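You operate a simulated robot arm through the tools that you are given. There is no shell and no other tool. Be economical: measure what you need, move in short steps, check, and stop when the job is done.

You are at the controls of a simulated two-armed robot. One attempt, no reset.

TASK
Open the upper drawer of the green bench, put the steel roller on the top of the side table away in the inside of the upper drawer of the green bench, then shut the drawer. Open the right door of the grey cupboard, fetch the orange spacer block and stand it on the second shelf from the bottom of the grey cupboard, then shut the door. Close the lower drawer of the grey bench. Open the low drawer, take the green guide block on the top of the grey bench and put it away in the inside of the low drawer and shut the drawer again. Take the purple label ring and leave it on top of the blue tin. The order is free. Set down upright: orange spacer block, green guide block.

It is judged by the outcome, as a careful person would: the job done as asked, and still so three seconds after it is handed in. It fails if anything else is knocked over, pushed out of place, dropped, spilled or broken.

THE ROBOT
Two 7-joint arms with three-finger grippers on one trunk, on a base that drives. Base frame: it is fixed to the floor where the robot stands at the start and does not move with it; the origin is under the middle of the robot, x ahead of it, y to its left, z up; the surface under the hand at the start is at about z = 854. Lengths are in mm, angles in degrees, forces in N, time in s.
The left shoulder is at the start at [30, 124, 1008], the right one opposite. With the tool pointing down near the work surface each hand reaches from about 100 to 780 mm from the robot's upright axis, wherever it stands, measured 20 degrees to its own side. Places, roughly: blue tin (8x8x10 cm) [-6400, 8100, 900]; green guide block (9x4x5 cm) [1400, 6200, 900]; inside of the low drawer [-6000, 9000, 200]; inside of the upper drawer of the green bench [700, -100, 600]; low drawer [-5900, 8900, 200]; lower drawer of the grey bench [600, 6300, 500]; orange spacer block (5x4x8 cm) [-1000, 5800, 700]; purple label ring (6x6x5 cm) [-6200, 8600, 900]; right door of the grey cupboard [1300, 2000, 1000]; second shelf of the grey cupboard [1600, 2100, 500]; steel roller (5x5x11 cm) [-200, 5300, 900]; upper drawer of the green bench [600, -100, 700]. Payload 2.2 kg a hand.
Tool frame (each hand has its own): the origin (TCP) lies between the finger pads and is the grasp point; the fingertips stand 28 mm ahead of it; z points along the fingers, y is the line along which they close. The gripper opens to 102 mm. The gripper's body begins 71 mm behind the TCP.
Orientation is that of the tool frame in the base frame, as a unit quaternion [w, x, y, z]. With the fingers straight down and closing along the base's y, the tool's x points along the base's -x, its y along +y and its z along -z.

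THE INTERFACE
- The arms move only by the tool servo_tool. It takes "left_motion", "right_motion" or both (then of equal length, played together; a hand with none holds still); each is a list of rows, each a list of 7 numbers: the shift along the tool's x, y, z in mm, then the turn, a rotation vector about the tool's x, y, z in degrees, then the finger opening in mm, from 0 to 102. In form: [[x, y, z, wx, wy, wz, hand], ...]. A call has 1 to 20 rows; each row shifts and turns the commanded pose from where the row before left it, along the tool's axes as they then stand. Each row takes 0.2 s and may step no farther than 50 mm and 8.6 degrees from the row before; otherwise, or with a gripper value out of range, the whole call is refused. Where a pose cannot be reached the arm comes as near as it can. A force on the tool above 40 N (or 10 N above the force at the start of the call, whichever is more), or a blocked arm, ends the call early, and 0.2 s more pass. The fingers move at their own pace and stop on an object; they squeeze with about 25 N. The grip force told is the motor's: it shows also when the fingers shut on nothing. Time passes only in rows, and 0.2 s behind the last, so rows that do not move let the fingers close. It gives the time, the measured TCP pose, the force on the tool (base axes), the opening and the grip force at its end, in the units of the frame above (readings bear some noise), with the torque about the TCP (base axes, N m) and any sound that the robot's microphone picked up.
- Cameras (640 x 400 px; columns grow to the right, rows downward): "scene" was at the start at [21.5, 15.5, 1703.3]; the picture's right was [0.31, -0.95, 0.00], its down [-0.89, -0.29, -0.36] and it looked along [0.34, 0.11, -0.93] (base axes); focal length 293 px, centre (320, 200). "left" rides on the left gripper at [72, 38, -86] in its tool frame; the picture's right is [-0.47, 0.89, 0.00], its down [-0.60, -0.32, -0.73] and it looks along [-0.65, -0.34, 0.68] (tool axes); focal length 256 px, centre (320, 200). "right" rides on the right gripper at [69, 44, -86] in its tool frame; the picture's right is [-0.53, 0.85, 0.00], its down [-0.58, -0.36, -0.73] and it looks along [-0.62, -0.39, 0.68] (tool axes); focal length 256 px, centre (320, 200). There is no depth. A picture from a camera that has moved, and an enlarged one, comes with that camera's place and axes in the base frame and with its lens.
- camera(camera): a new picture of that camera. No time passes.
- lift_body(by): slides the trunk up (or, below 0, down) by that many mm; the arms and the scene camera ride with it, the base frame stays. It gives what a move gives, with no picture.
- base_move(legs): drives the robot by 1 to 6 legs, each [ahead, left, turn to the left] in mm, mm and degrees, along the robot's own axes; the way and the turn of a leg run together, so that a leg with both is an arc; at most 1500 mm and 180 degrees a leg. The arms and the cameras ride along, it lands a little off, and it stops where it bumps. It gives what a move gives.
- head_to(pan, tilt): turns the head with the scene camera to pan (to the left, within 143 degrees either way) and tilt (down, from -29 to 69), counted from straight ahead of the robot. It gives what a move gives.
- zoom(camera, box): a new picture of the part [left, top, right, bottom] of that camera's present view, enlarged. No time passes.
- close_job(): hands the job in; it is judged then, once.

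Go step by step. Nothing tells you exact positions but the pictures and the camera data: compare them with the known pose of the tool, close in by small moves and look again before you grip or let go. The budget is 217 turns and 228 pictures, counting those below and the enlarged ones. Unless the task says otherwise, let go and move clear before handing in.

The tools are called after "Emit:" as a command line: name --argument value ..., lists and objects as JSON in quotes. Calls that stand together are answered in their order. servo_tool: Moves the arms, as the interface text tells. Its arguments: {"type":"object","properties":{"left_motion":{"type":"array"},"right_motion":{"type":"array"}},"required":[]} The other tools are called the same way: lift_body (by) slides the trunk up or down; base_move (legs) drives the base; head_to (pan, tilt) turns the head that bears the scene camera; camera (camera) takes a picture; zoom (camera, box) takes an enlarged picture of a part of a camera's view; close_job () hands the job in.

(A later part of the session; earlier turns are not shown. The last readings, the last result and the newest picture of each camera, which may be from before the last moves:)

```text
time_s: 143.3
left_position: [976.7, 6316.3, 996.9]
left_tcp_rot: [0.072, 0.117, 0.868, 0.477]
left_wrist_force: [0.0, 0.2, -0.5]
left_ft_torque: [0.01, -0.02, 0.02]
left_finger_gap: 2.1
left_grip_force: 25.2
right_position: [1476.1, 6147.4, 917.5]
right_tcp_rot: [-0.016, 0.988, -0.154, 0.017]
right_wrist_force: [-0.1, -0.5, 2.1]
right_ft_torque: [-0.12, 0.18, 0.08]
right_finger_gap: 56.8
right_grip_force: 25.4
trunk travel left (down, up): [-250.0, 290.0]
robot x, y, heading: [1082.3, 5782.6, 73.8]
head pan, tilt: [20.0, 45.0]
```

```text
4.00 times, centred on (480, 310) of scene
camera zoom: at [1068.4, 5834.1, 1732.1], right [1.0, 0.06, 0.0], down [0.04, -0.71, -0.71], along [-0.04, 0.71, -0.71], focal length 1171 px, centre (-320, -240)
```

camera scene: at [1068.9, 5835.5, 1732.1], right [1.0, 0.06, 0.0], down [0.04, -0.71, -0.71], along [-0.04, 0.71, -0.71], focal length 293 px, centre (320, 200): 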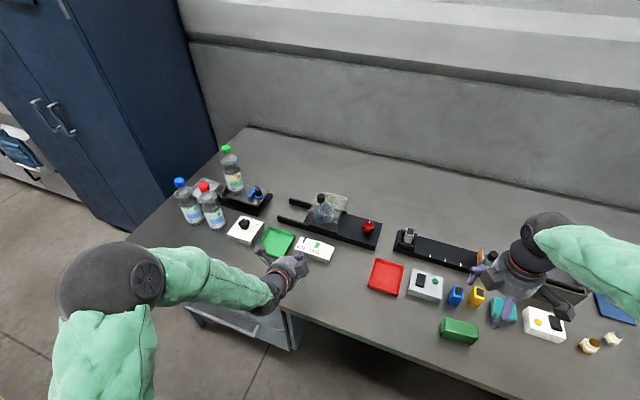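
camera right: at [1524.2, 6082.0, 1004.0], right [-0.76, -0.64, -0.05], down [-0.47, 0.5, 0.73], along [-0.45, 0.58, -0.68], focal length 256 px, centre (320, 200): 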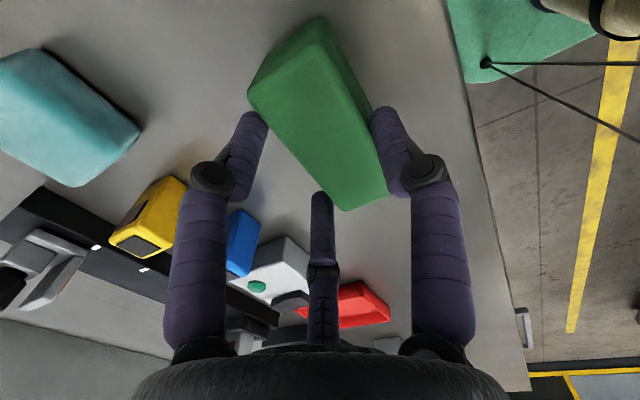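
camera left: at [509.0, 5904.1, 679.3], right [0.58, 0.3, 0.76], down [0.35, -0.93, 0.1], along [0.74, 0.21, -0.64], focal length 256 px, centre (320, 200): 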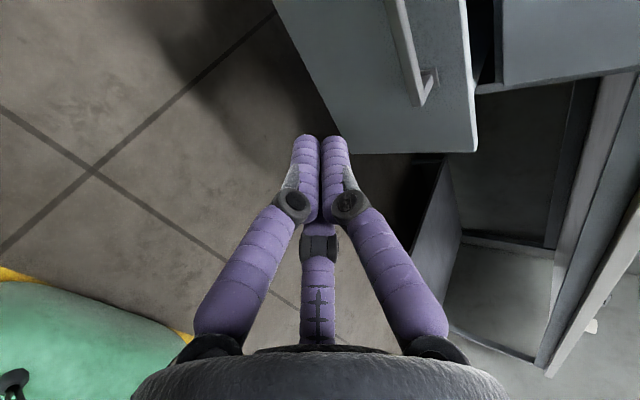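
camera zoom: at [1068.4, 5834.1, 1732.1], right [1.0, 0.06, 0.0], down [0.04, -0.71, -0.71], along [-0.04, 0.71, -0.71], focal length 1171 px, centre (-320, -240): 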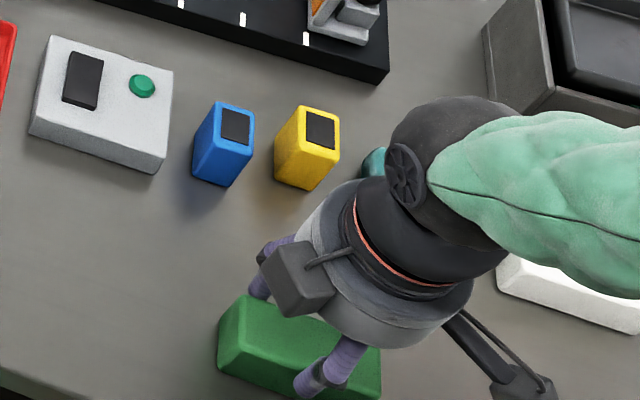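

Block is yawed ~8° relative to the jaws. Reopen, turn 8° and regrip.

Emit:
servo_tool --right_motion '[[0, 0, 0, 0, 0, 0, 85], [0, 0, 0, 0, 0, 0, 85], [0, 0, 0, 0, 0, 8, 85], [0, 0, 0, 0, 0, 0, 0], [0, 0, 0, 0, 0, 0, 0], [0, 0, 0, 0, 0, 0, 0], [0, 0, 0, 0, 0, 0, 0]]'

Emit:
camera --camera "right"

```text
time_s: 144.9
left_position: [976.2, 6316.4, 997.7]
left_tcp_rot: [0.072, 0.117, 0.868, 0.478]
left_wrist_force: [0.2, 1.0, 1.1]
left_ft_torque: [0.02, 0.02, 0.02]
left_finger_gap: 2.3
left_grip_force: 24.8
right_position: [1475.8, 6147.7, 916.9]
right_tcp_rot: [-0.018, 0.975, -0.222, 0.015]
right_wrist_force: [0.5, 0.2, 7.6]
right_ft_torque: [-0.22, 0.07, -0.04]
right_finger_gap: 56.7
right_grip_force: 24.6
trunk travel left (down, up): [-250.0, 290.0]
robot x, y, heading: [1086.2, 5784.5, 73.5]
head pan, tilt: [20.0, 45.0]
```

```text
169 pictures are left
camera right: at [1515.4, 6075.5, 1004.4], right [-0.85, -0.53, -0.05], down [-0.39, 0.56, 0.73], along [-0.36, 0.64, -0.68], focal length 256 px, centre (320, 200)
```

right: 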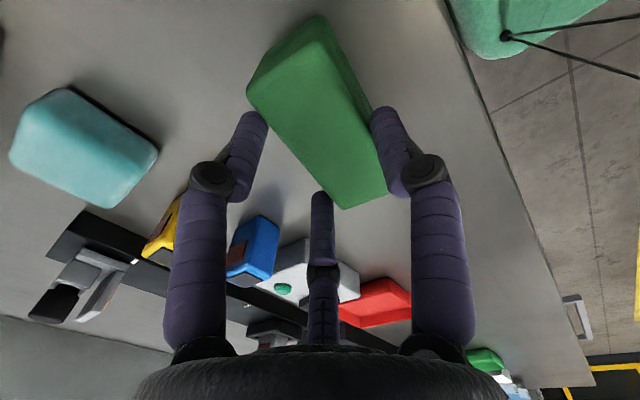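

Same relative picture, so it was already aligned and simply is ~56 mm across. Lift it.

Emit:
servo_tool --right_motion '[[0, 0, -30, 0, 0, 0, 0], [0, 0, -40, 0, 0, 0, 0], [0, 0, -40, 0, 0, 0, 0], [0, 0, -40, 0, 0, 0, 0]]'

Emit:
camera --camera "right"

Emit:
camera --camera "scene"

```text
time_s: 145.9
left_position: [977.6, 6315.3, 997.9]
left_tcp_rot: [0.072, 0.118, 0.868, 0.477]
left_wrist_force: [0.8, -0.2, 0.5]
left_ft_torque: [0.0, -0.03, -0.01]
left_finger_gap: 1.7
left_grip_force: 25.2
right_position: [1469.0, 6142.3, 1068.3]
right_tcp_rot: [-0.016, 0.975, -0.221, 0.015]
right_wrist_force: [-0.4, -0.5, -1.3]
right_ft_torque: [0.01, 0.0, 0.01]
right_finger_gap: 56.8
right_grip_force: 24.8
trunk travel left (down, up): [-250.0, 290.0]
robot x, y, heading: [1082.3, 5782.8, 73.8]
head pan, tilt: [20.0, 45.0]
```

```text
168 pictures are left
camera right: at [1509.2, 6070.7, 1155.2], right [-0.85, -0.53, -0.04], down [-0.39, 0.56, 0.73], along [-0.36, 0.64, -0.68], focal length 256 px, centre (320, 200)
```

right: 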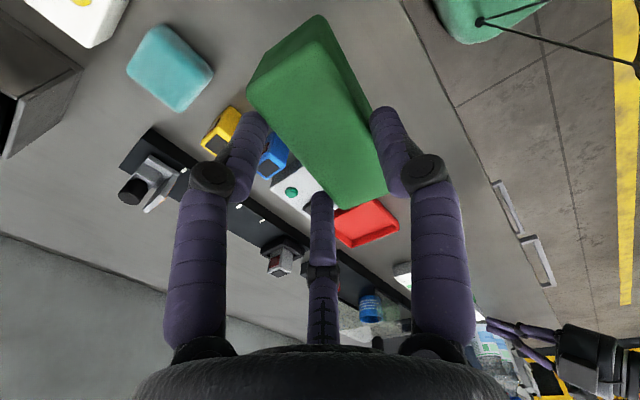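

```text
167 pictures are left
camera scene: at [1068.1, 5833.7, 1732.1], right [1.0, 0.06, 0.0], down [0.04, -0.71, -0.71], along [-0.04, 0.71, -0.71], focal length 293 px, centre (320, 200)
```

scene: 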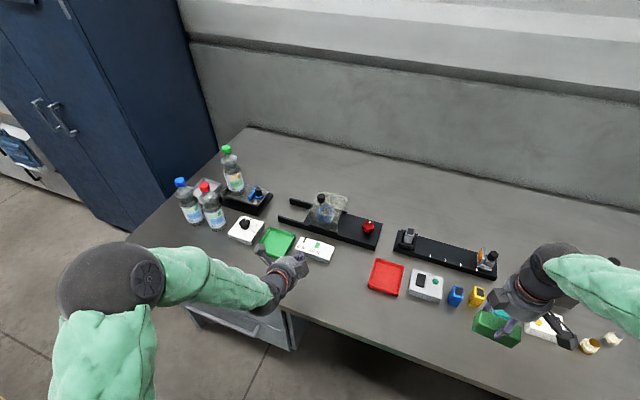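

Green block held. Back off, turn left along the aisle and head toward the far area.

Emit:
base_move --legs '[[-340, 0, 0], [0, 0, 89.4], [0, -220, 0]]'

Emit:
head_to --pan 0 --tilt 30

Emit:
camera --camera "scene"

```text
time_s: 153.3
left_position: [516.7, 5559.8, 998.1]
left_tcp_rot: [-0.288, -0.533, 0.695, 0.387]
left_wrist_force: [-0.1, 0.7, -0.2]
left_ft_torque: [-0.03, -0.02, 0.05]
left_finger_gap: 2.1
left_grip_force: 25.1
right_position: [686.3, 6053.5, 1067.5]
right_tcp_rot: [-0.022, 0.844, 0.536, -0.002]
right_wrist_force: [0.3, 1.1, -2.0]
right_ft_torque: [-0.01, 0.03, -0.01]
right_finger_gap: 56.5
right_grip_force: 25.2
trunk travel left (down, up): [-250.0, 290.0]
robot x, y, heading: [1048.3, 5669.2, 164.0]
head pan, tilt: [20.0, 45.0]
```

```text
time_s: 154.1
left_position: [516.0, 5559.6, 998.2]
left_tcp_rot: [-0.286, -0.534, 0.695, 0.387]
left_wrist_force: [-0.4, 0.6, 0.2]
left_ft_torque: [-0.07, -0.03, 0.01]
left_finger_gap: 2.0
left_grip_force: 24.8
right_position: [685.2, 6053.1, 1068.0]
right_tcp_rot: [-0.022, 0.844, 0.536, -0.003]
right_wrist_force: [0.2, -0.9, -0.9]
right_ft_torque: [0.0, 0.02, -0.02]
right_finger_gap: 56.7
right_grip_force: 25.0
trunk travel left (down, up): [-250.0, 290.0]
robot x, y, heading: [1049.8, 5670.3, 163.8]
head pan, tilt: [0.0, 30.0]
```

```text
166 pictures are left
camera scene: at [987.8, 5684.0, 1754.7], right [0.28, 0.96, 0.0], down [0.48, -0.14, -0.87], along [-0.83, 0.24, -0.5], focal length 293 px, centre (320, 200)
```

scene: 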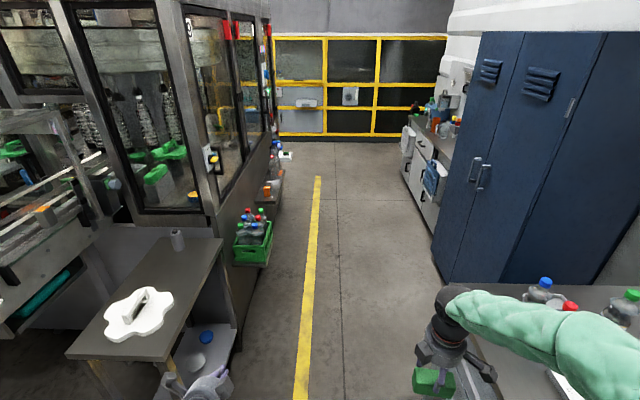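

Corridor is clear with the yellow line; go along it.

Emit:
base_move --legs '[[1500, -120, 0], [1500, 0, 0]]'

Emit:
camera --camera "scene"

Emit:
head_to --pan 50 --tilt 20

Emit:
camera --camera "scene"

```text
refused: leg 1 is longer than a leg can be; nothing moved
```

```text
165 pictures are left
camera scene: at [987.8, 5684.0, 1754.7], right [0.28, 0.96, 0.0], down [0.48, -0.14, -0.87], along [-0.83, 0.24, -0.5], focal length 293 px, centre (320, 200)
```

scene: 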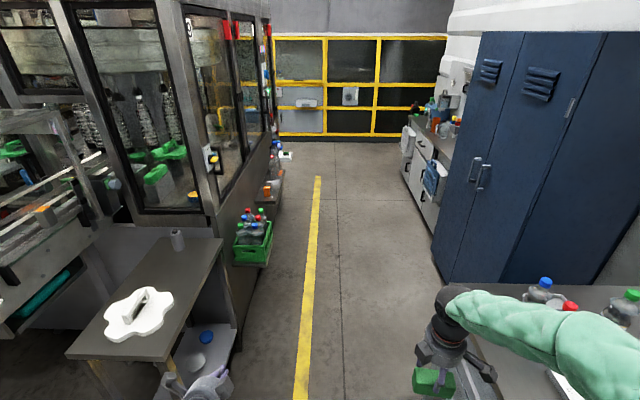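

```text
time_s: 155.3
left_position: [515.9, 5559.3, 997.2]
left_tcp_rot: [-0.288, -0.533, 0.694, 0.388]
left_wrist_force: [-0.1, 1.6, 0.1]
left_ft_torque: [0.0, 0.01, -0.03]
left_finger_gap: 2.0
left_grip_force: 25.4
right_position: [685.6, 6052.7, 1069.4]
right_tcp_rot: [-0.023, 0.844, 0.535, -0.002]
right_wrist_force: [0.1, 0.3, -1.2]
right_ft_torque: [0.01, 0.03, 0.01]
right_finger_gap: 56.6
right_grip_force: 24.3
trunk travel left (down, up): [-250.0, 290.0]
robot x, y, heading: [1046.8, 5668.8, 164.2]
head pan, tilt: [50.0, 20.0]
```

```text
164 pictures are left
camera scene: at [997.3, 5607.0, 1770.8], right [-0.56, 0.83, 0.0], down [0.28, 0.19, -0.94], along [-0.78, -0.52, -0.34], focal length 293 px, centre (320, 200)
```

scene: 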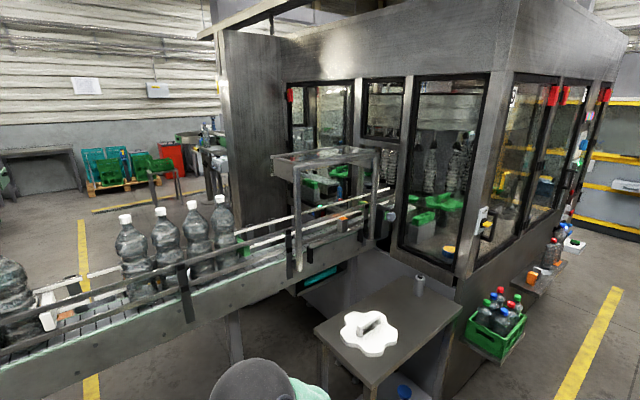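

Emit:
base_move --legs '[[1480, -110, 0], [1490, 0, 0]]'

Emit:
camera --camera "scene"

Emit:
head_to --pan 0 --tilt 20

Emit:
camera --camera "scene"

```text
time_s: 169.6
left_position: [-2278.0, 6568.9, 999.0]
left_tcp_rot: [-0.28, -0.521, 0.704, 0.393]
left_wrist_force: [-0.4, -0.2, 0.1]
left_ft_torque: [-0.03, 0.01, -0.02]
left_finger_gap: 2.3
left_grip_force: 24.9
right_position: [-2092.5, 7057.7, 1067.7]
right_tcp_rot: [-0.023, 0.853, 0.522, -0.002]
right_wrist_force: [-0.5, 0.1, -1.1]
right_ft_torque: [0.0, 0.0, 0.01]
right_finger_gap: 56.5
right_grip_force: 25.0
trunk travel left (down, up): [-250.0, 290.0]
robot x, y, heading: [-1741.7, 6665.2, 161.9]
head pan, tilt: [50.0, 20.0]
```

```text
163 pictures are left
camera scene: at [-1796.2, 6601.4, 1770.8], right [-0.53, 0.85, 0.0], down [0.29, 0.18, -0.94], along [-0.8, -0.5, -0.34], focal length 293 px, centre (320, 200)
```

scene: 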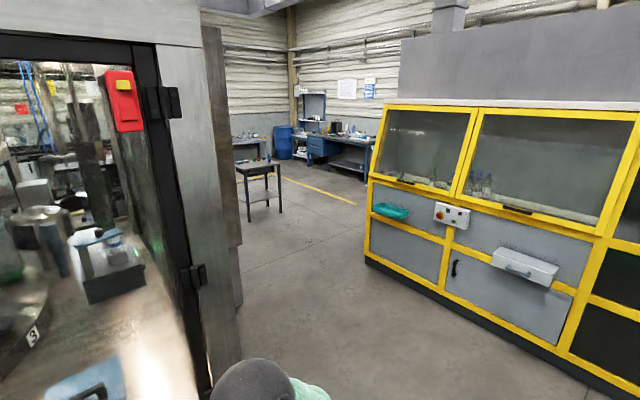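

```text
time_s: 170.7
left_position: [-2279.5, 6569.1, 996.4]
left_tcp_rot: [-0.282, -0.521, 0.704, 0.393]
left_wrist_force: [0.5, -0.8, -0.6]
left_ft_torque: [0.02, -0.03, 0.01]
left_finger_gap: 1.8
left_grip_force: 24.4
right_position: [-2093.0, 7056.4, 1068.4]
right_tcp_rot: [-0.022, 0.853, 0.521, -0.002]
right_wrist_force: [-0.6, 0.4, -1.0]
right_ft_torque: [-0.01, 0.0, 0.01]
right_finger_gap: 56.6
right_grip_force: 25.5
trunk travel left (down, up): [-250.0, 290.0]
robot x, y, heading: [-1746.9, 6663.1, 162.1]
head pan, tilt: [0.0, 20.0]
```

```text
162 pictures are left
camera scene: at [-1805.4, 6679.3, 1770.8], right [0.31, 0.95, 0.0], down [0.33, -0.11, -0.94], along [-0.89, 0.29, -0.34], focal length 293 px, centre (320, 200)
```

scene: 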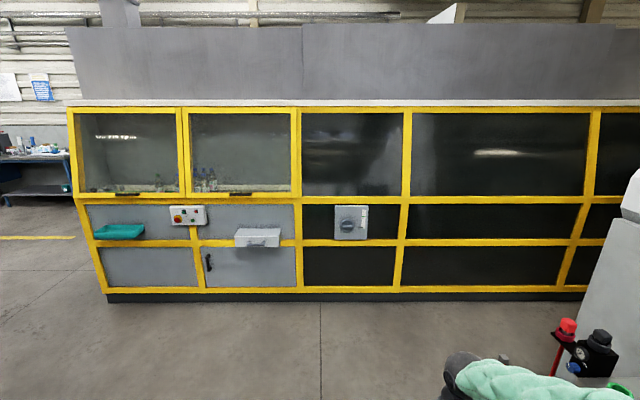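

A yellow-framed machine is ahead; the targets lie behind it. Look right for a passage.

Emit:
head_to --pan -60 --tilt 20

Emit:
camera --camera "scene"

```text
time_s: 172.0
left_position: [-2278.2, 6570.3, 997.0]
left_tcp_rot: [-0.281, -0.521, 0.704, 0.393]
left_wrist_force: [-0.3, -1.1, -0.3]
left_ft_torque: [-0.01, 0.01, 0.0]
left_finger_gap: 2.3
left_grip_force: 24.9
right_position: [-2092.8, 7057.5, 1067.7]
right_tcp_rot: [-0.022, 0.853, 0.522, -0.002]
right_wrist_force: [-0.1, 0.2, -0.3]
right_ft_torque: [0.04, 0.0, 0.0]
right_finger_gap: 56.8
right_grip_force: 25.5
trunk travel left (down, up): [-250.0, 290.0]
robot x, y, heading: [-1745.2, 6663.8, 161.7]
head pan, tilt: [-60.0, 20.0]
```

```text
161 pictures are left
camera scene: at [-1736.2, 6741.7, 1770.8], right [0.98, 0.21, 0.0], down [0.07, -0.33, -0.94], along [-0.2, 0.92, -0.34], focal length 293 px, centre (320, 200)
```

scene: 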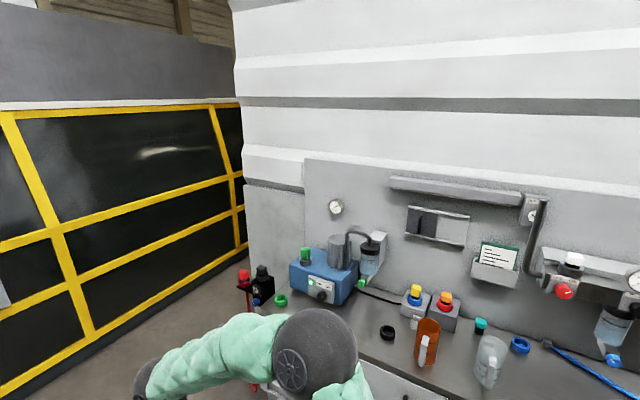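

No way on the right; go around the yellow machine's left end.

Emit:
base_move --legs '[[700, 0, 0], [0, 0, 68.7], [1480, 0, 0]]'

Emit:
head_to --pan -20 --tilt 20

Emit:
camera --camera "scene"

```text
time_s: 185.6
left_position: [-3536.8, 5301.8, 996.3]
left_tcp_rot: [0.445, 0.814, -0.324, -0.186]
left_wrist_force: [0.1, -0.1, 0.6]
left_ft_torque: [-0.02, 0.0, 0.01]
left_finger_gap: 2.2
left_grip_force: 24.7
right_position: [-3891.5, 5685.9, 1068.1]
right_tcp_rot: [-0.019, 0.45, 0.893, -0.013]
right_wrist_force: [0.7, -0.2, -1.3]
right_ft_torque: [0.05, 0.0, -0.03]
right_finger_gap: 56.7
right_grip_force: 24.8
trunk travel left (down, up): [-250.0, 290.0]
robot x, y, heading: [-3383.4, 5824.3, -134.3]
head pan, tilt: [-60.0, 20.0]
```

```text
time_s: 186.7
left_position: [-3536.1, 5302.4, 997.8]
left_tcp_rot: [0.445, 0.813, -0.325, -0.186]
left_wrist_force: [0.0, 0.5, 1.1]
left_ft_torque: [-0.01, -0.01, 0.01]
left_finger_gap: 2.3
left_grip_force: 25.0
right_position: [-3890.7, 5683.8, 1067.2]
right_tcp_rot: [-0.019, 0.45, 0.893, -0.014]
right_wrist_force: [0.4, 0.4, -1.9]
right_ft_torque: [0.01, 0.03, -0.04]
right_finger_gap: 56.6
right_grip_force: 25.2
trunk travel left (down, up): [-250.0, 290.0]
robot x, y, heading: [-3382.0, 5821.7, -134.3]
head pan, tilt: [-20.0, 20.0]
```

```text
160 pictures are left
camera scene: at [-3446.3, 5801.3, 1770.8], right [-0.43, 0.9, 0.0], down [0.31, 0.15, -0.94], along [-0.85, -0.4, -0.34], focal length 293 px, centre (320, 200)
```

scene: 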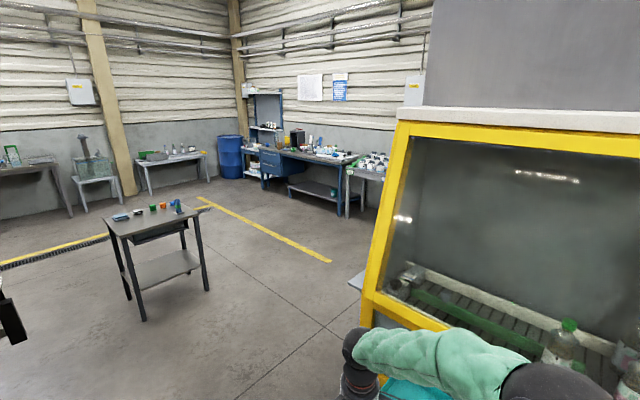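

Emit:
base_move --legs '[[0, 0, 4], [1490, 0, 0], [200, 0, -50]]'

Emit:
head_to --pan -35 --tilt 20

Emit:
camera --camera "scene"

```text
time_s: 196.8
left_position: [-5014.7, 4364.8, 998.4]
left_tcp_rot: [-0.335, -0.619, 0.62, 0.347]
left_wrist_force: [0.4, 0.1, -0.4]
left_ft_torque: [0.0, -0.02, -0.01]
left_finger_gap: 2.5
left_grip_force: 25.1
right_position: [-4978.8, 4885.1, 1067.4]
right_tcp_rot: [-0.022, 0.768, 0.641, -0.005]
right_wrist_force: [-0.7, -0.6, -0.8]
right_ft_torque: [-0.06, -0.02, -0.02]
right_finger_gap: 56.8
right_grip_force: 24.4
trunk travel left (down, up): [-250.0, 290.0]
robot x, y, heading: [-4529.5, 4610.7, 178.6]
head pan, tilt: [-20.0, 20.0]
```

```text
time_s: 197.6
left_position: [-5015.1, 4366.4, 997.8]
left_tcp_rot: [-0.335, -0.618, 0.62, 0.347]
left_wrist_force: [-0.6, -0.1, 0.1]
left_ft_torque: [-0.01, 0.0, -0.03]
left_finger_gap: 2.0
left_grip_force: 25.4
right_position: [-4978.3, 4886.2, 1067.5]
right_tcp_rot: [-0.022, 0.768, 0.64, -0.005]
right_wrist_force: [0.2, 0.1, -1.1]
right_ft_torque: [0.0, 0.01, 0.01]
right_finger_gap: 56.7
right_grip_force: 24.8
trunk travel left (down, up): [-250.0, 290.0]
robot x, y, heading: [-4531.4, 4606.3, 179.0]
head pan, tilt: [-35.0, 20.0]
```

```text
159 pictures are left
camera scene: at [-4576.7, 4661.1, 1770.8], right [0.59, 0.81, 0.0], down [0.28, -0.2, -0.94], along [-0.76, 0.55, -0.34], focal length 293 px, centre (320, 200)
```

scene: 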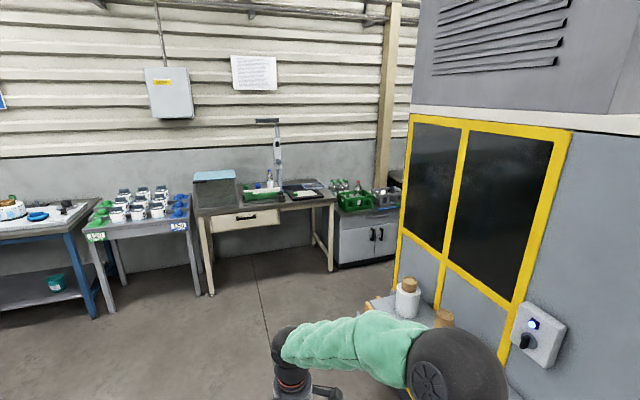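

Targets lie in the aisle between the far wall benches and the yellow machine. Drive to the aisle mouth.

Emit:
base_move --legs '[[0, 0, -24], [1480, 0, 0], [350, 0, 0]]'

Emit:
head_to --pan -75 --tilt 25

Emit:
camera --camera "scene"

```text
time_s: 208.1
left_position: [-6736.4, 5371.9, 996.8]
left_tcp_rot: [-0.256, -0.477, 0.735, 0.408]
left_wrist_force: [-0.9, -0.7, -0.1]
left_ft_torque: [-0.01, 0.0, 0.01]
left_finger_gap: 1.9
left_grip_force: 24.8
right_position: [-6491.6, 5832.2, 1068.0]
right_tcp_rot: [-0.023, 0.884, 0.467, 0.001]
right_wrist_force: [0.7, 0.5, -0.9]
right_ft_torque: [-0.02, 0.04, 0.0]
right_finger_gap: 56.6
right_grip_force: 24.4
trunk travel left (down, up): [-250.0, 290.0]
robot x, y, heading: [-6190.8, 5397.8, 154.7]
head pan, tilt: [-35.0, 20.0]
```

```text
time_s: 209.1
left_position: [-6736.9, 5370.7, 997.2]
left_tcp_rot: [-0.256, -0.478, 0.734, 0.409]
left_wrist_force: [0.7, 0.3, 0.2]
left_ft_torque: [-0.02, 0.0, 0.02]
left_finger_gap: 1.9
left_grip_force: 25.2
right_position: [-6491.3, 5832.2, 1068.4]
right_tcp_rot: [-0.022, 0.883, 0.468, -0.001]
right_wrist_force: [-0.2, 0.6, -1.4]
right_ft_torque: [0.03, 0.0, 0.02]
right_finger_gap: 56.7
right_grip_force: 25.3
trunk travel left (down, up): [-250.0, 290.0]
robot x, y, heading: [-6192.4, 5395.5, 155.0]
head pan, tilt: [-75.0, 25.0]
```

```text
158 pictures are left
camera scene: at [-6152.3, 5473.1, 1762.7], right [0.98, -0.17, 0.0], down [-0.07, -0.42, -0.91], along [0.16, 0.89, -0.42], focal length 293 px, centre (320, 200)
```

scene: 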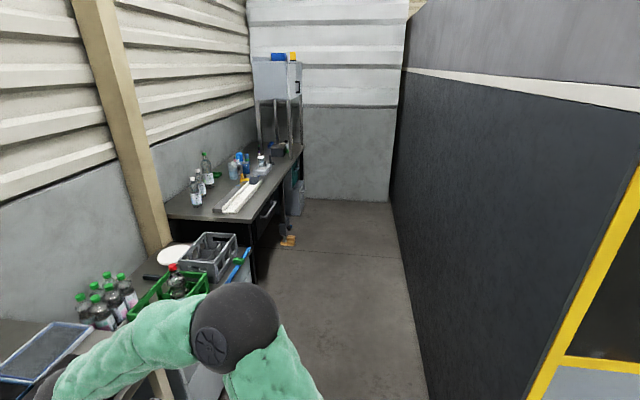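

Aisle ~1.3 m wide; benches on its left. Face the bench and strafe along it.

Emit:
base_move --legs '[[0, 0, 8.2], [-60, -1450, 0], [0, -600, 0]]'

Emit:
head_to --pan -45 --tilt 35

Emit:
camera --camera "scene"

```text
time_s: 219.9
left_position: [-6081.7, 7226.5, 996.7]
left_tcp_rot: [-0.286, -0.531, 0.696, 0.388]
left_wrist_force: [0.2, 0.8, 1.5]
left_ft_torque: [0.0, 0.01, 0.05]
left_finger_gap: 2.3
left_grip_force: 25.1
right_position: [-5908.9, 7718.3, 1067.9]
right_tcp_rot: [-0.022, 0.845, 0.534, -0.002]
right_wrist_force: [0.7, -0.9, -1.6]
right_ft_torque: [-0.04, 0.01, 0.01]
right_finger_gap: 56.5
right_grip_force: 24.9
trunk travel left (down, up): [-250.0, 290.0]
robot x, y, heading: [-5550.3, 7333.6, 163.8]
head pan, tilt: [-75.0, 25.0]
```

```text
time_s: 220.8
left_position: [-6080.8, 7225.3, 998.3]
left_tcp_rot: [-0.287, -0.531, 0.696, 0.389]
left_wrist_force: [0.6, 0.1, 0.3]
left_ft_torque: [0.02, 0.02, 0.0]
left_finger_gap: 2.3
left_grip_force: 24.9
right_position: [-5910.0, 7718.2, 1067.7]
right_tcp_rot: [-0.022, 0.846, 0.533, -0.003]
right_wrist_force: [-0.1, 0.3, -1.6]
right_ft_torque: [0.0, -0.03, -0.02]
right_finger_gap: 56.7
right_grip_force: 24.6
trunk travel left (down, up): [-250.0, 290.0]
robot x, y, heading: [-5552.5, 7330.6, 163.5]
head pan, tilt: [-45.0, 35.0]
```

```text
157 pictures are left
camera scene: at [-5565.1, 7400.4, 1747.0], right [0.88, 0.48, 0.0], down [0.27, -0.5, -0.82], along [-0.39, 0.72, -0.57], focal length 293 px, centre (320, 200)
```

scene: 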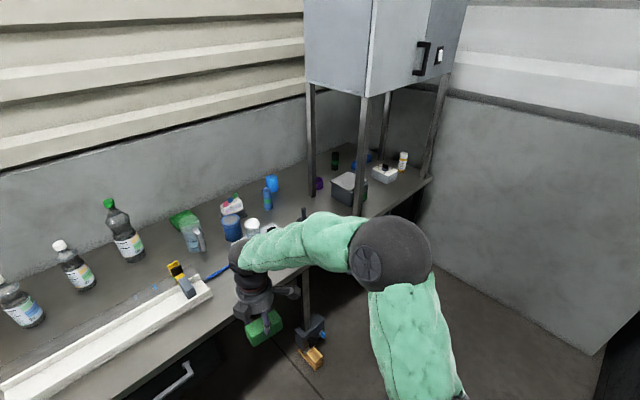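

Purple ring visible under the tower; blue tin mid-bench. Move closer to the low drawer zone and look.

Emit:
base_move --legs '[[0, -350, 0]]'

Emit:
head_to --pan -20 --tilt 50

Emit:
camera --camera "scene"

Emit:
head_to --pan -70 --tilt 45

Emit:
camera --camera "scene"

```text
time_s: 223.1
left_position: [-5981.7, 7565.8, 997.6]
left_tcp_rot: [-0.286, -0.531, 0.696, 0.389]
left_wrist_force: [-1.1, 1.2, 0.8]
left_ft_torque: [-0.04, -0.03, 0.04]
left_finger_gap: 2.5
left_grip_force: 25.3
right_position: [-5809.3, 8057.6, 1068.2]
right_tcp_rot: [-0.022, 0.845, 0.534, -0.002]
right_wrist_force: [-0.1, -0.2, -1.0]
right_ft_torque: [-0.02, 0.01, 0.0]
right_finger_gap: 56.9
right_grip_force: 25.7
trunk travel left (down, up): [-250.0, 290.0]
robot x, y, heading: [-5452.5, 7672.7, 163.5]
head pan, tilt: [-45.0, 35.0]
```

```text
time_s: 224.0
left_position: [-5981.9, 7565.0, 996.6]
left_tcp_rot: [-0.286, -0.532, 0.696, 0.387]
left_wrist_force: [0.0, 1.0, -0.3]
left_ft_torque: [0.01, -0.05, 0.0]
left_finger_gap: 2.2
left_grip_force: 25.2
right_position: [-5810.1, 8057.6, 1068.6]
right_tcp_rot: [-0.022, 0.845, 0.534, -0.002]
right_wrist_force: [0.3, 0.7, -1.0]
right_ft_torque: [-0.01, 0.0, -0.02]
right_finger_gap: 56.6
right_grip_force: 24.9
trunk travel left (down, up): [-250.0, 290.0]
robot x, y, heading: [-5452.1, 7672.0, 163.6]
head pan, tilt: [-20.0, 50.0]
```

```text
156 pictures are left
camera scene: at [-5485.2, 7707.9, 1725.2], right [0.59, 0.8, 0.0], down [0.62, -0.46, -0.64], along [-0.52, 0.38, -0.77], focal length 293 px, centre (320, 200)
```

scene: 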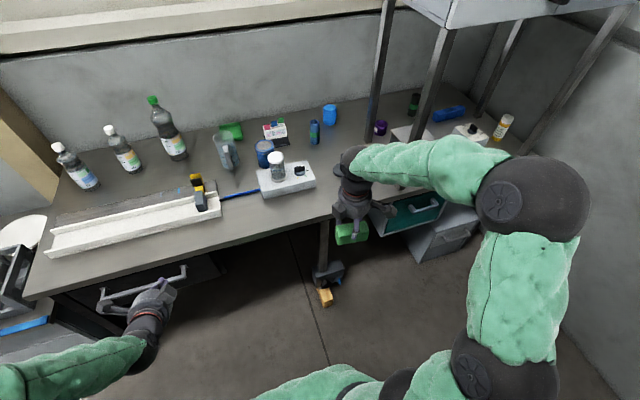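

```text
time_s: 225.2
left_position: [-5982.8, 7565.1, 997.0]
left_tcp_rot: [-0.286, -0.532, 0.696, 0.388]
left_wrist_force: [-0.6, 0.3, 0.0]
left_ft_torque: [0.03, 0.0, -0.03]
left_finger_gap: 2.2
left_grip_force: 24.6
right_position: [-5810.5, 8057.5, 1068.0]
right_tcp_rot: [-0.023, 0.846, 0.533, -0.002]
right_wrist_force: [0.0, -0.2, -1.7]
right_ft_torque: [-0.02, 0.04, 0.0]
right_finger_gap: 56.6
right_grip_force: 25.2
trunk travel left (down, up): [-250.0, 290.0]
robot x, y, heading: [-5451.0, 7675.8, 163.7]
head pan, tilt: [-70.0, 45.0]
```

```text
155 pictures are left
camera scene: at [-5428.5, 7743.1, 1732.1], right [1.0, 0.06, 0.0], down [0.05, -0.71, -0.71], along [-0.04, 0.71, -0.71], focal length 293 px, centre (320, 200)
```

scene: 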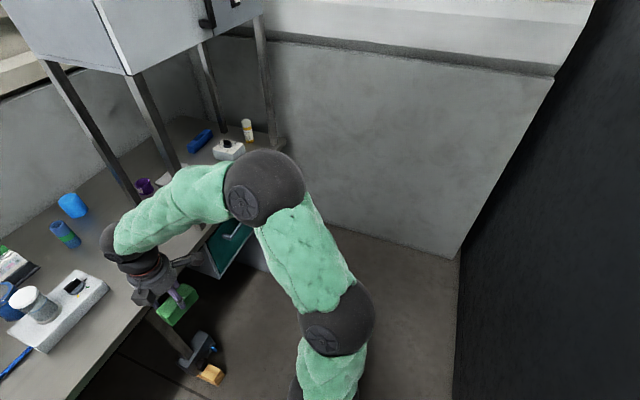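

Low drawer = teal-fronted unit under the bench end (handle ≈(-6030, 8760, 300)); ring and blue tin are as hinted. Strafe to be in front of it, lower the trunk, and look.

Emit:
base_move --legs '[[0, -760, 0]]'

Emit:
head_to --pan 5 --tilt 55

Emit:
camera --camera "scene"

```text
time_s: 229.3
left_position: [-5765.7, 8296.4, 997.8]
left_tcp_rot: [-0.284, -0.528, 0.699, 0.391]
left_wrist_force: [0.1, 0.1, 0.9]
left_ft_torque: [0.01, -0.02, 0.0]
left_finger_gap: 2.4
left_grip_force: 24.9
right_position: [-5586.4, 8787.9, 1068.9]
right_tcp_rot: [-0.023, 0.849, 0.529, -0.002]
right_wrist_force: [0.4, 0.4, -1.1]
right_ft_torque: [0.0, -0.02, 0.0]
right_finger_gap: 56.6
right_grip_force: 25.2
trunk travel left (down, up): [-250.0, 290.0]
robot x, y, heading: [-5231.8, 8395.6, 163.0]
head pan, tilt: [-70.0, 45.0]
```

```text
time_s: 230.8
left_position: [-5765.5, 8296.9, 996.7]
left_tcp_rot: [-0.284, -0.527, 0.7, 0.39]
left_wrist_force: [0.2, 0.5, -0.4]
left_ft_torque: [0.0, 0.0, -0.03]
left_finger_gap: 2.3
left_grip_force: 25.1
right_position: [-5586.1, 8787.1, 1067.7]
right_tcp_rot: [-0.022, 0.849, 0.529, -0.002]
right_wrist_force: [0.4, 0.4, -1.7]
right_ft_torque: [-0.01, 0.05, -0.01]
right_finger_gap: 56.9
right_grip_force: 25.1
trunk travel left (down, up): [-250.0, 290.0]
robot x, y, heading: [-5236.2, 8400.1, 162.8]
head pan, tilt: [5.0, 55.0]
```

```text
154 pictures are left
camera scene: at [-5275.6, 8401.9, 1718.7], right [0.21, 0.98, 0.0], down [0.8, -0.17, -0.57], along [-0.56, 0.12, -0.82], focal length 293 px, centre (320, 200)
```

scene: 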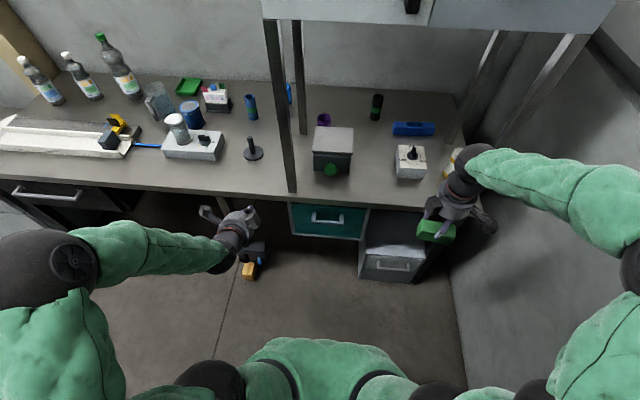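

The low drawer is the grey pedestal right of the teal one: handle ≈(-5800, 8915, ~220). Lower the trunk and shift right a bit, then look again.

Emit:
lift_body --by -245

Emit:
base_move --legs '[[0, -190, 0]]'

Emit:
head_to --pan -10 --tilt 55

Emit:
camera --camera "scene"

```text
time_s: 233.3
left_position: [-5765.7, 8296.6, 754.3]
left_tcp_rot: [-0.284, -0.527, 0.699, 0.39]
left_wrist_force: [0.4, 0.3, 0.6]
left_ft_torque: [-0.01, -0.01, 0.02]
left_finger_gap: 2.1
left_grip_force: 24.7
right_position: [-5587.9, 8787.4, 824.0]
right_tcp_rot: [-0.022, 0.849, 0.529, -0.001]
right_wrist_force: [0.4, 0.1, -1.2]
right_ft_torque: [0.0, 0.0, 0.01]
right_finger_gap: 56.3
right_grip_force: 24.7
trunk travel left (down, up): [-5.0, 535.0]
robot x, y, heading: [-5231.9, 8398.0, 163.1]
head pan, tilt: [5.0, 55.0]
```

```text
time_s: 234.9
left_position: [-5706.7, 8481.5, 752.2]
left_tcp_rot: [-0.285, -0.528, 0.699, 0.389]
left_wrist_force: [-1.1, 0.5, -0.1]
left_ft_torque: [-0.01, 0.0, 0.01]
left_finger_gap: 2.3
left_grip_force: 25.2
right_position: [-5529.4, 8971.9, 822.0]
right_tcp_rot: [-0.022, 0.848, 0.53, -0.001]
right_wrist_force: [0.7, 0.5, -1.4]
right_ft_torque: [-0.02, 0.02, 0.01]
right_finger_gap: 56.8
right_grip_force: 25.0
trunk travel left (down, up): [-5.0, 535.0]
robot x, y, heading: [-5174.6, 8583.6, 163.0]
head pan, tilt: [5.0, 55.0]
```

```text
time_s: 235.7
left_position: [-5708.5, 8481.2, 753.9]
left_tcp_rot: [-0.285, -0.528, 0.699, 0.39]
left_wrist_force: [0.5, 0.2, 0.0]
left_ft_torque: [-0.03, 0.06, 0.02]
left_finger_gap: 2.1
left_grip_force: 25.4
right_position: [-5531.4, 8971.4, 822.1]
right_tcp_rot: [-0.023, 0.848, 0.529, -0.001]
right_wrist_force: [0.3, 0.2, -1.5]
right_ft_torque: [0.01, 0.0, 0.01]
right_finger_gap: 56.9
right_grip_force: 25.3
trunk travel left (down, up): [-5.0, 535.0]
robot x, y, heading: [-5173.5, 8580.5, 163.3]
head pan, tilt: [-10.0, 55.0]
```

```text
153 pictures are left
camera scene: at [-5212.8, 8603.8, 1473.7], right [0.45, 0.89, 0.0], down [0.73, -0.37, -0.57], along [-0.51, 0.26, -0.82], focal length 293 px, centre (320, 200)
```

scene: 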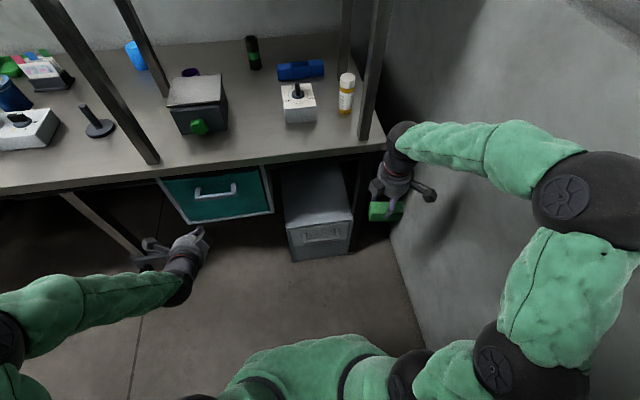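

Emit:
zoom --camera "scene" --box '[240, 150, 400, 270]'

```text
3.33 times, centred on (320, 210) of scene
camera zoom: at [-5212.8, 8603.8, 1473.7], right [0.45, 0.89, 0.0], down [0.73, -0.37, -0.57], along [-0.51, 0.26, -0.82], focal length 976 px, centre (320, 167)
```

zoom: 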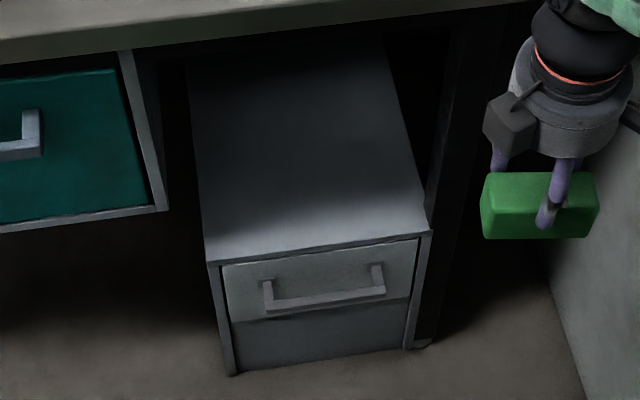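

Single drawer in the grey pedestal; bar at ≈(-5755, 8891, 288). Bring the open left hand to a pre-grasp.

Emit:
servo_tool --left_motion '[[-31.6, -25.8, 24, 0, 0, 0, 90], [-31.6, -25.8, 24, 0, 0, 0, 90], [-31.6, -25.8, 24, 0, 0, 0, 90], [-31.6, -25.8, 24, 0, 0, 0, 90], [-31.6, -25.8, 24, 0, 0, 0, 90], [-31.6, -25.8, 24, 0, 0, 0, 90], [-31.6, -25.8, 24, 0, 0, 0, 90], [-31.6, -25.8, 24, 0, 0, 0, 90], [-31.6, -25.8, 24, 0, 0, 0, 90], [-31.6, -25.8, 24, 0, 0, 0, 90], [-31.6, -25.8, 24, 0, 0, 0, 90], [-31.6, -25.8, 20, 0, 0, 0, 90]]'

Emit:
camera --camera "left"

Emit:
camera --camera "scene"

```text
time_s: 238.2
left_position: [-5670.5, 8870.4, 345.2]
left_tcp_rot: [-0.284, -0.528, 0.699, 0.39]
left_wrist_force: [-0.2, 0.1, 0.0]
left_ft_torque: [0.0, -0.06, -0.02]
left_finger_gap: 89.9
left_grip_force: 0.0
right_position: [-5532.8, 8971.6, 823.8]
right_tcp_rot: [-0.022, 0.848, 0.529, -0.001]
right_wrist_force: [-1.1, 0.7, -1.1]
right_ft_torque: [0.0, 0.0, 0.04]
right_finger_gap: 56.6
right_grip_force: 24.6
trunk travel left (down, up): [-5.0, 535.0]
robot x, y, heading: [-5176.3, 8582.6, 163.0]
head pan, tilt: [-10.0, 55.0]
```

```text
151 pictures are left
camera left: at [-5641.8, 8786.0, 422.1], right [-0.33, 0.57, 0.76], down [0.92, 0.36, 0.13], along [-0.2, 0.74, -0.64], focal length 256 px, centre (320, 200)
```

left: 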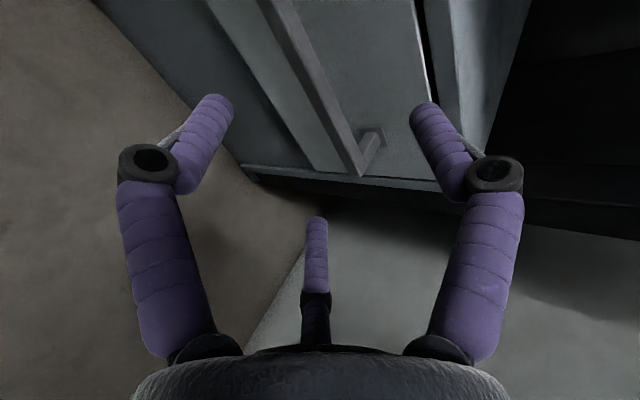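

```text
150 pictures are left
camera scene: at [-5212.8, 8604.1, 1473.7], right [0.45, 0.89, 0.0], down [0.73, -0.37, -0.57], along [-0.51, 0.26, -0.82], focal length 293 px, centre (320, 200)
```

scene: 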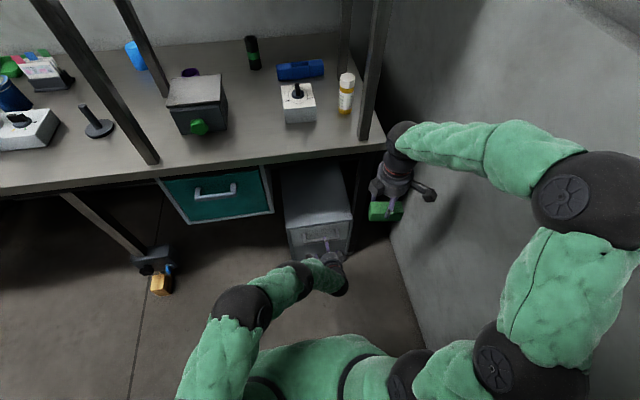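

Bar exactly where predicted. Advance and close.

Emit:
servo_tool --left_motion '[[0, 0, 35, 0, 0, 0, 90], [0, 0, 34, 0, 0, 0, 90], [0, 0, 32, 0, 0, 0, 90], [0, 0, 0, 0, 0, 0, 0], [0, 0, 0, 0, 0, 0, 0], [0, 0, 0, 0, 0, 0, 0], [0, 0, 0, 0, 0, 0, 0]]'

Emit:
base_move --legs '[[-25, 0, 0], [-40, 0, 0], [-40, 0, 0], [-40, 0, 0]]'

Emit:
camera --camera "scene"

```text
time_s: 239.8
left_position: [-5723.4, 8887.6, 306.2]
left_tcp_rot: [-0.283, -0.526, 0.702, 0.387]
left_wrist_force: [15.9, 9.3, -12.4]
left_ft_torque: [-0.66, 0.08, -1.24]
left_finger_gap: 29.7
left_grip_force: 45.0
left hand out of reach, approached as far as the arm can: row 3
right_position: [-5530.3, 8972.2, 822.8]
right_tcp_rot: [-0.021, 0.848, 0.529, -0.001]
right_wrist_force: [0.2, -0.7, -2.3]
right_ft_torque: [0.0, 0.02, 0.01]
right_finger_gap: 56.6
right_grip_force: 24.6
trunk travel left (down, up): [-5.0, 535.0]
robot x, y, heading: [-5175.5, 8581.6, 163.2]
head pan, tilt: [-10.0, 55.0]
```

```text
time_s: 242.1
left_position: [-5585.3, 8844.6, 306.7]
left_tcp_rot: [-0.283, -0.528, 0.701, 0.387]
left_wrist_force: [-1.8, -5.1, -29.5]
left_ft_torque: [-1.06, -0.15, -1.14]
left_finger_gap: 29.8
left_grip_force: 45.0
right_position: [-5393.0, 8929.0, 821.1]
right_tcp_rot: [-0.021, 0.848, 0.529, -0.001]
right_wrist_force: [0.0, 0.5, -0.9]
right_ft_torque: [-0.01, 0.01, 0.02]
right_finger_gap: 56.6
right_grip_force: 24.9
trunk travel left (down, up): [-5.0, 535.0]
robot x, y, heading: [-5036.7, 8535.9, 162.7]
head pan, tilt: [-10.0, 55.0]
```

```text
149 pictures are left
camera scene: at [-5076.2, 8562.7, 1473.5], right [0.45, 0.89, 0.0], down [0.73, -0.37, -0.57], along [-0.51, 0.26, -0.82], focal length 293 px, centre (320, 200)
```

scene: 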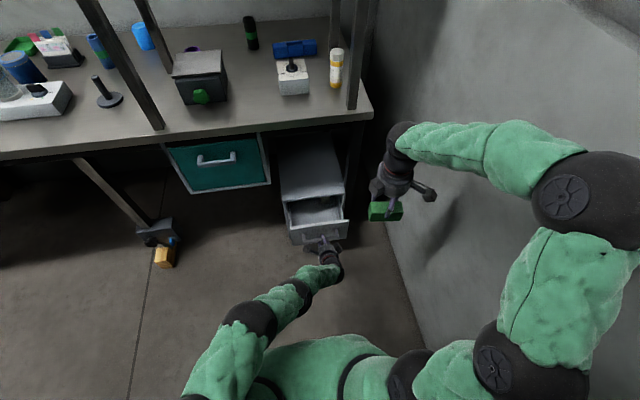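

Opening well (~145 mm). A bit more.

Emit:
base_move --legs '[[-35, 0, 0], [-20, 0, 0]]'

Emit:
servo_tool --left_motion '[[0, 0, 0, 0, 0, 0, 90], [0, 0, 0, 0, 0, 0, 90], [0, 0, 0, 0, 0, 0, 90], [0, 0, -30, 0, 0, 0, 90], [0, 0, -40, 0, 0, 0, 90]]'

Emit:
zoom --camera "scene" --box '[220, 110, 420, 270]'

```text
time_s: 243.3
left_position: [-5531.4, 8828.9, 306.8]
left_tcp_rot: [-0.283, -0.529, 0.7, 0.387]
left_wrist_force: [-2.2, -7.3, -8.0]
left_ft_torque: [-0.93, 0.29, -1.02]
left_finger_gap: 29.4
left_grip_force: 44.9
right_position: [-5339.7, 8912.4, 822.2]
right_tcp_rot: [-0.021, 0.848, 0.53, -0.001]
right_wrist_force: [-0.6, 1.3, -1.8]
right_ft_torque: [0.05, -0.02, 0.02]
right_finger_gap: 56.7
right_grip_force: 24.9
trunk travel left (down, up): [-5.0, 535.0]
robot x, y, heading: [-4985.9, 8526.7, 163.1]
head pan, tilt: [-10.0, 55.0]
```

```text
time_s: 244.6
left_position: [-5474.9, 8811.8, 345.5]
left_tcp_rot: [-0.283, -0.529, 0.7, 0.387]
left_wrist_force: [-0.5, -0.2, 0.0]
left_ft_torque: [0.04, 0.0, -0.04]
left_finger_gap: 90.0
left_grip_force: 0.2
right_position: [-5339.8, 8912.5, 822.4]
right_tcp_rot: [-0.022, 0.849, 0.528, -0.002]
right_wrist_force: [0.4, 1.2, -1.3]
right_ft_torque: [-0.03, -0.03, -0.04]
right_finger_gap: 56.5
right_grip_force: 25.1
trunk travel left (down, up): [-5.0, 535.0]
robot x, y, heading: [-4981.4, 8520.3, 162.7]
head pan, tilt: [-10.0, 55.0]
```

```text
2.50 times, centred on (320, 190) of scene
camera zoom: at [-5021.4, 8545.2, 1473.7], right [0.45, 0.89, 0.0], down [0.73, -0.37, -0.57], along [-0.51, 0.26, -0.82], focal length 732 px, centre (320, 225)
```

zoom: 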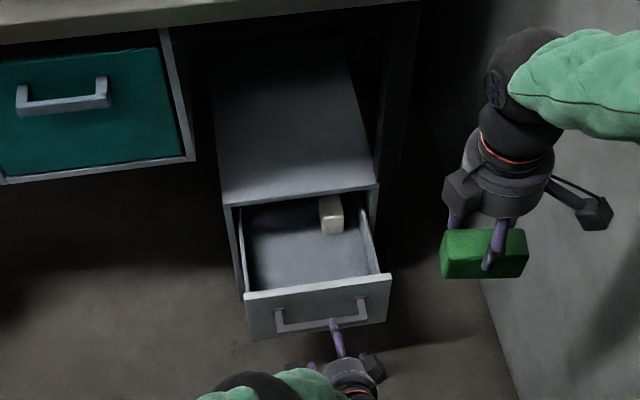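

Drawer is open ~200 mm with room at the front-left. Clear the left hand up/left, then bring the right hand in.

Emit:
servo_tool --left_motion '[[0, 0, -30, 0, 0, 0, 90], [33, 14, -24, 0, 0, 0, 90], [33, 14, -24, 0, 0, 0, 90], [33, 14, -24, 0, 0, 0, 90], [33, 14, -24, 0, 0, 0, 90], [33, 14, -24, 0, 0, 0, 90], [33, 14, -24, 0, 0, 0, 90], [33, 14, -20, 0, 0, 0, 90], [33, 14, -20, 0, 0, 0, 90], [33, 14, -20, 0, 0, 0, 90]]'

Emit:
base_move --legs '[[210, 0, 0]]'

Emit:
camera --camera "scene"

```text
time_s: 246.8
left_position: [-5433.4, 8486.4, 574.0]
left_tcp_rot: [-0.282, -0.528, 0.701, 0.386]
left_wrist_force: [0.4, -0.3, -0.4]
left_ft_torque: [-0.06, 0.04, 0.01]
left_finger_gap: 90.0
left_grip_force: 0.0
right_position: [-5340.5, 8912.0, 823.2]
right_tcp_rot: [-0.021, 0.849, 0.528, -0.002]
right_wrist_force: [-0.1, 0.0, -1.9]
right_ft_torque: [0.01, 0.02, -0.01]
right_finger_gap: 56.7
right_grip_force: 25.1
trunk travel left (down, up): [-5.0, 535.0]
robot x, y, heading: [-4986.8, 8522.3, 162.9]
head pan, tilt: [-10.0, 55.0]
```

```text
time_s: 248.4
left_position: [-5634.6, 8547.2, 574.3]
left_tcp_rot: [-0.283, -0.529, 0.7, 0.387]
left_wrist_force: [-0.2, -0.2, 0.2]
left_ft_torque: [0.01, -0.05, -0.02]
left_finger_gap: 90.0
left_grip_force: 0.0
right_position: [-5540.5, 8972.9, 822.3]
right_tcp_rot: [-0.021, 0.848, 0.53, -0.001]
right_wrist_force: [1.6, -0.4, -1.6]
right_ft_torque: [-0.03, 0.01, 0.0]
right_finger_gap: 56.7
right_grip_force: 25.2
trunk travel left (down, up): [-5.0, 535.0]
robot x, y, heading: [-5181.2, 8585.8, 163.0]
head pan, tilt: [-10.0, 55.0]
```

```text
147 pictures are left
camera scene: at [-5221.4, 8606.2, 1473.7], right [0.45, 0.89, 0.0], down [0.73, -0.37, -0.57], along [-0.51, 0.26, -0.82], focal length 293 px, centre (320, 200)
```

scene: 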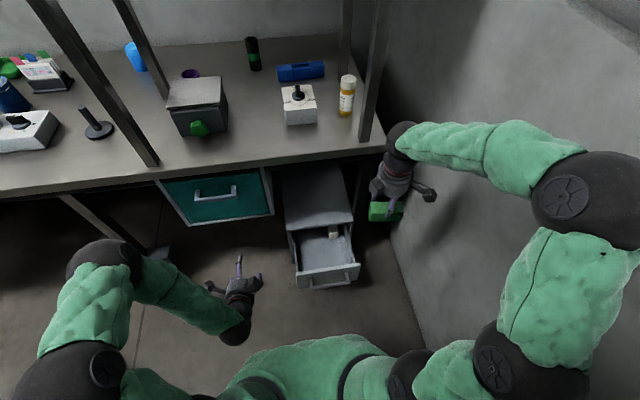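

Move the block over the drawer opening and descend part way.

Emit:
servo_tool --right_motion '[[-45, -20, 0, 0, 0, 0, 0], [-45, -20, 0, 0, 0, 0, 0], [-45, -20, 0, 0, 0, 0, 0], [-45, -20, 0, 0, 0, 0, 0], [0, 0, 0, 0, 0, -4.5, 0], [0, 0, 0, 0, 0, -4.5, 0], [0, 0, 48, 0, 0, 0, 0], [0, 0, 48, 0, 0, 0, 0], [0, 0, 48, 0, 0, 0, 0], [0, 0, 48, 0, 0, 0, 0], [0, 0, 48, 0, 0, 0, 0], [0, 0, 48, 0, 0, 0, 0], [0, 0, 48, 0, 0, 0, 0]]'

Emit:
camera --camera "scene"

Emit:
camera --camera "right"

```text
time_s: 251.2
left_position: [-5634.9, 8547.1, 573.3]
left_tcp_rot: [-0.283, -0.529, 0.7, 0.388]
left_wrist_force: [0.9, 0.6, -0.1]
left_ft_torque: [-0.04, 0.03, 0.02]
left_finger_gap: 89.9
left_grip_force: 0.2
right_position: [-5699.6, 8859.7, 488.1]
right_tcp_rot: [-0.023, 0.804, 0.594, 0.001]
right_wrist_force: [-0.7, 0.1, -1.1]
right_ft_torque: [-0.02, -0.04, 0.03]
right_finger_gap: 56.7
right_grip_force: 24.8
trunk travel left (down, up): [-5.0, 535.0]
robot x, y, heading: [-5181.0, 8582.5, 163.1]
head pan, tilt: [-10.0, 55.0]
```

```text
146 pictures are left
camera scene: at [-5221.1, 8606.1, 1473.7], right [0.45, 0.89, 0.0], down [0.73, -0.37, -0.57], along [-0.51, 0.26, -0.82], focal length 293 px, centre (320, 200)
```

scene: 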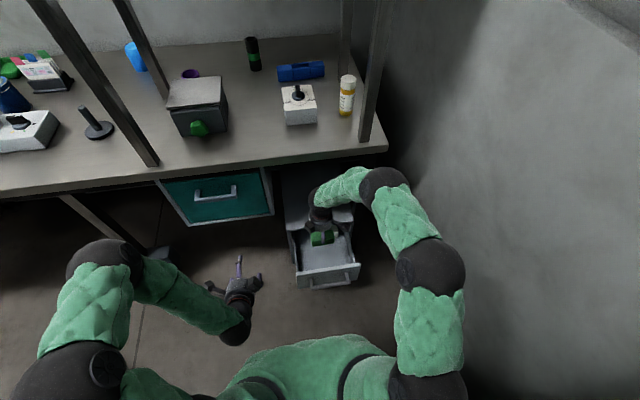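

```text
145 pictures are left
camera right: at [-5636.0, 8908.2, 575.2], right [0.65, -0.76, -0.05], down [-0.5, -0.47, 0.73], along [-0.57, -0.45, -0.68], focal length 256 px, centre (320, 200)
```

right: 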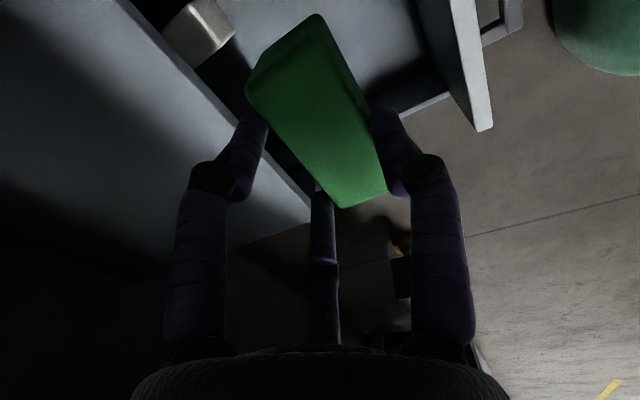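

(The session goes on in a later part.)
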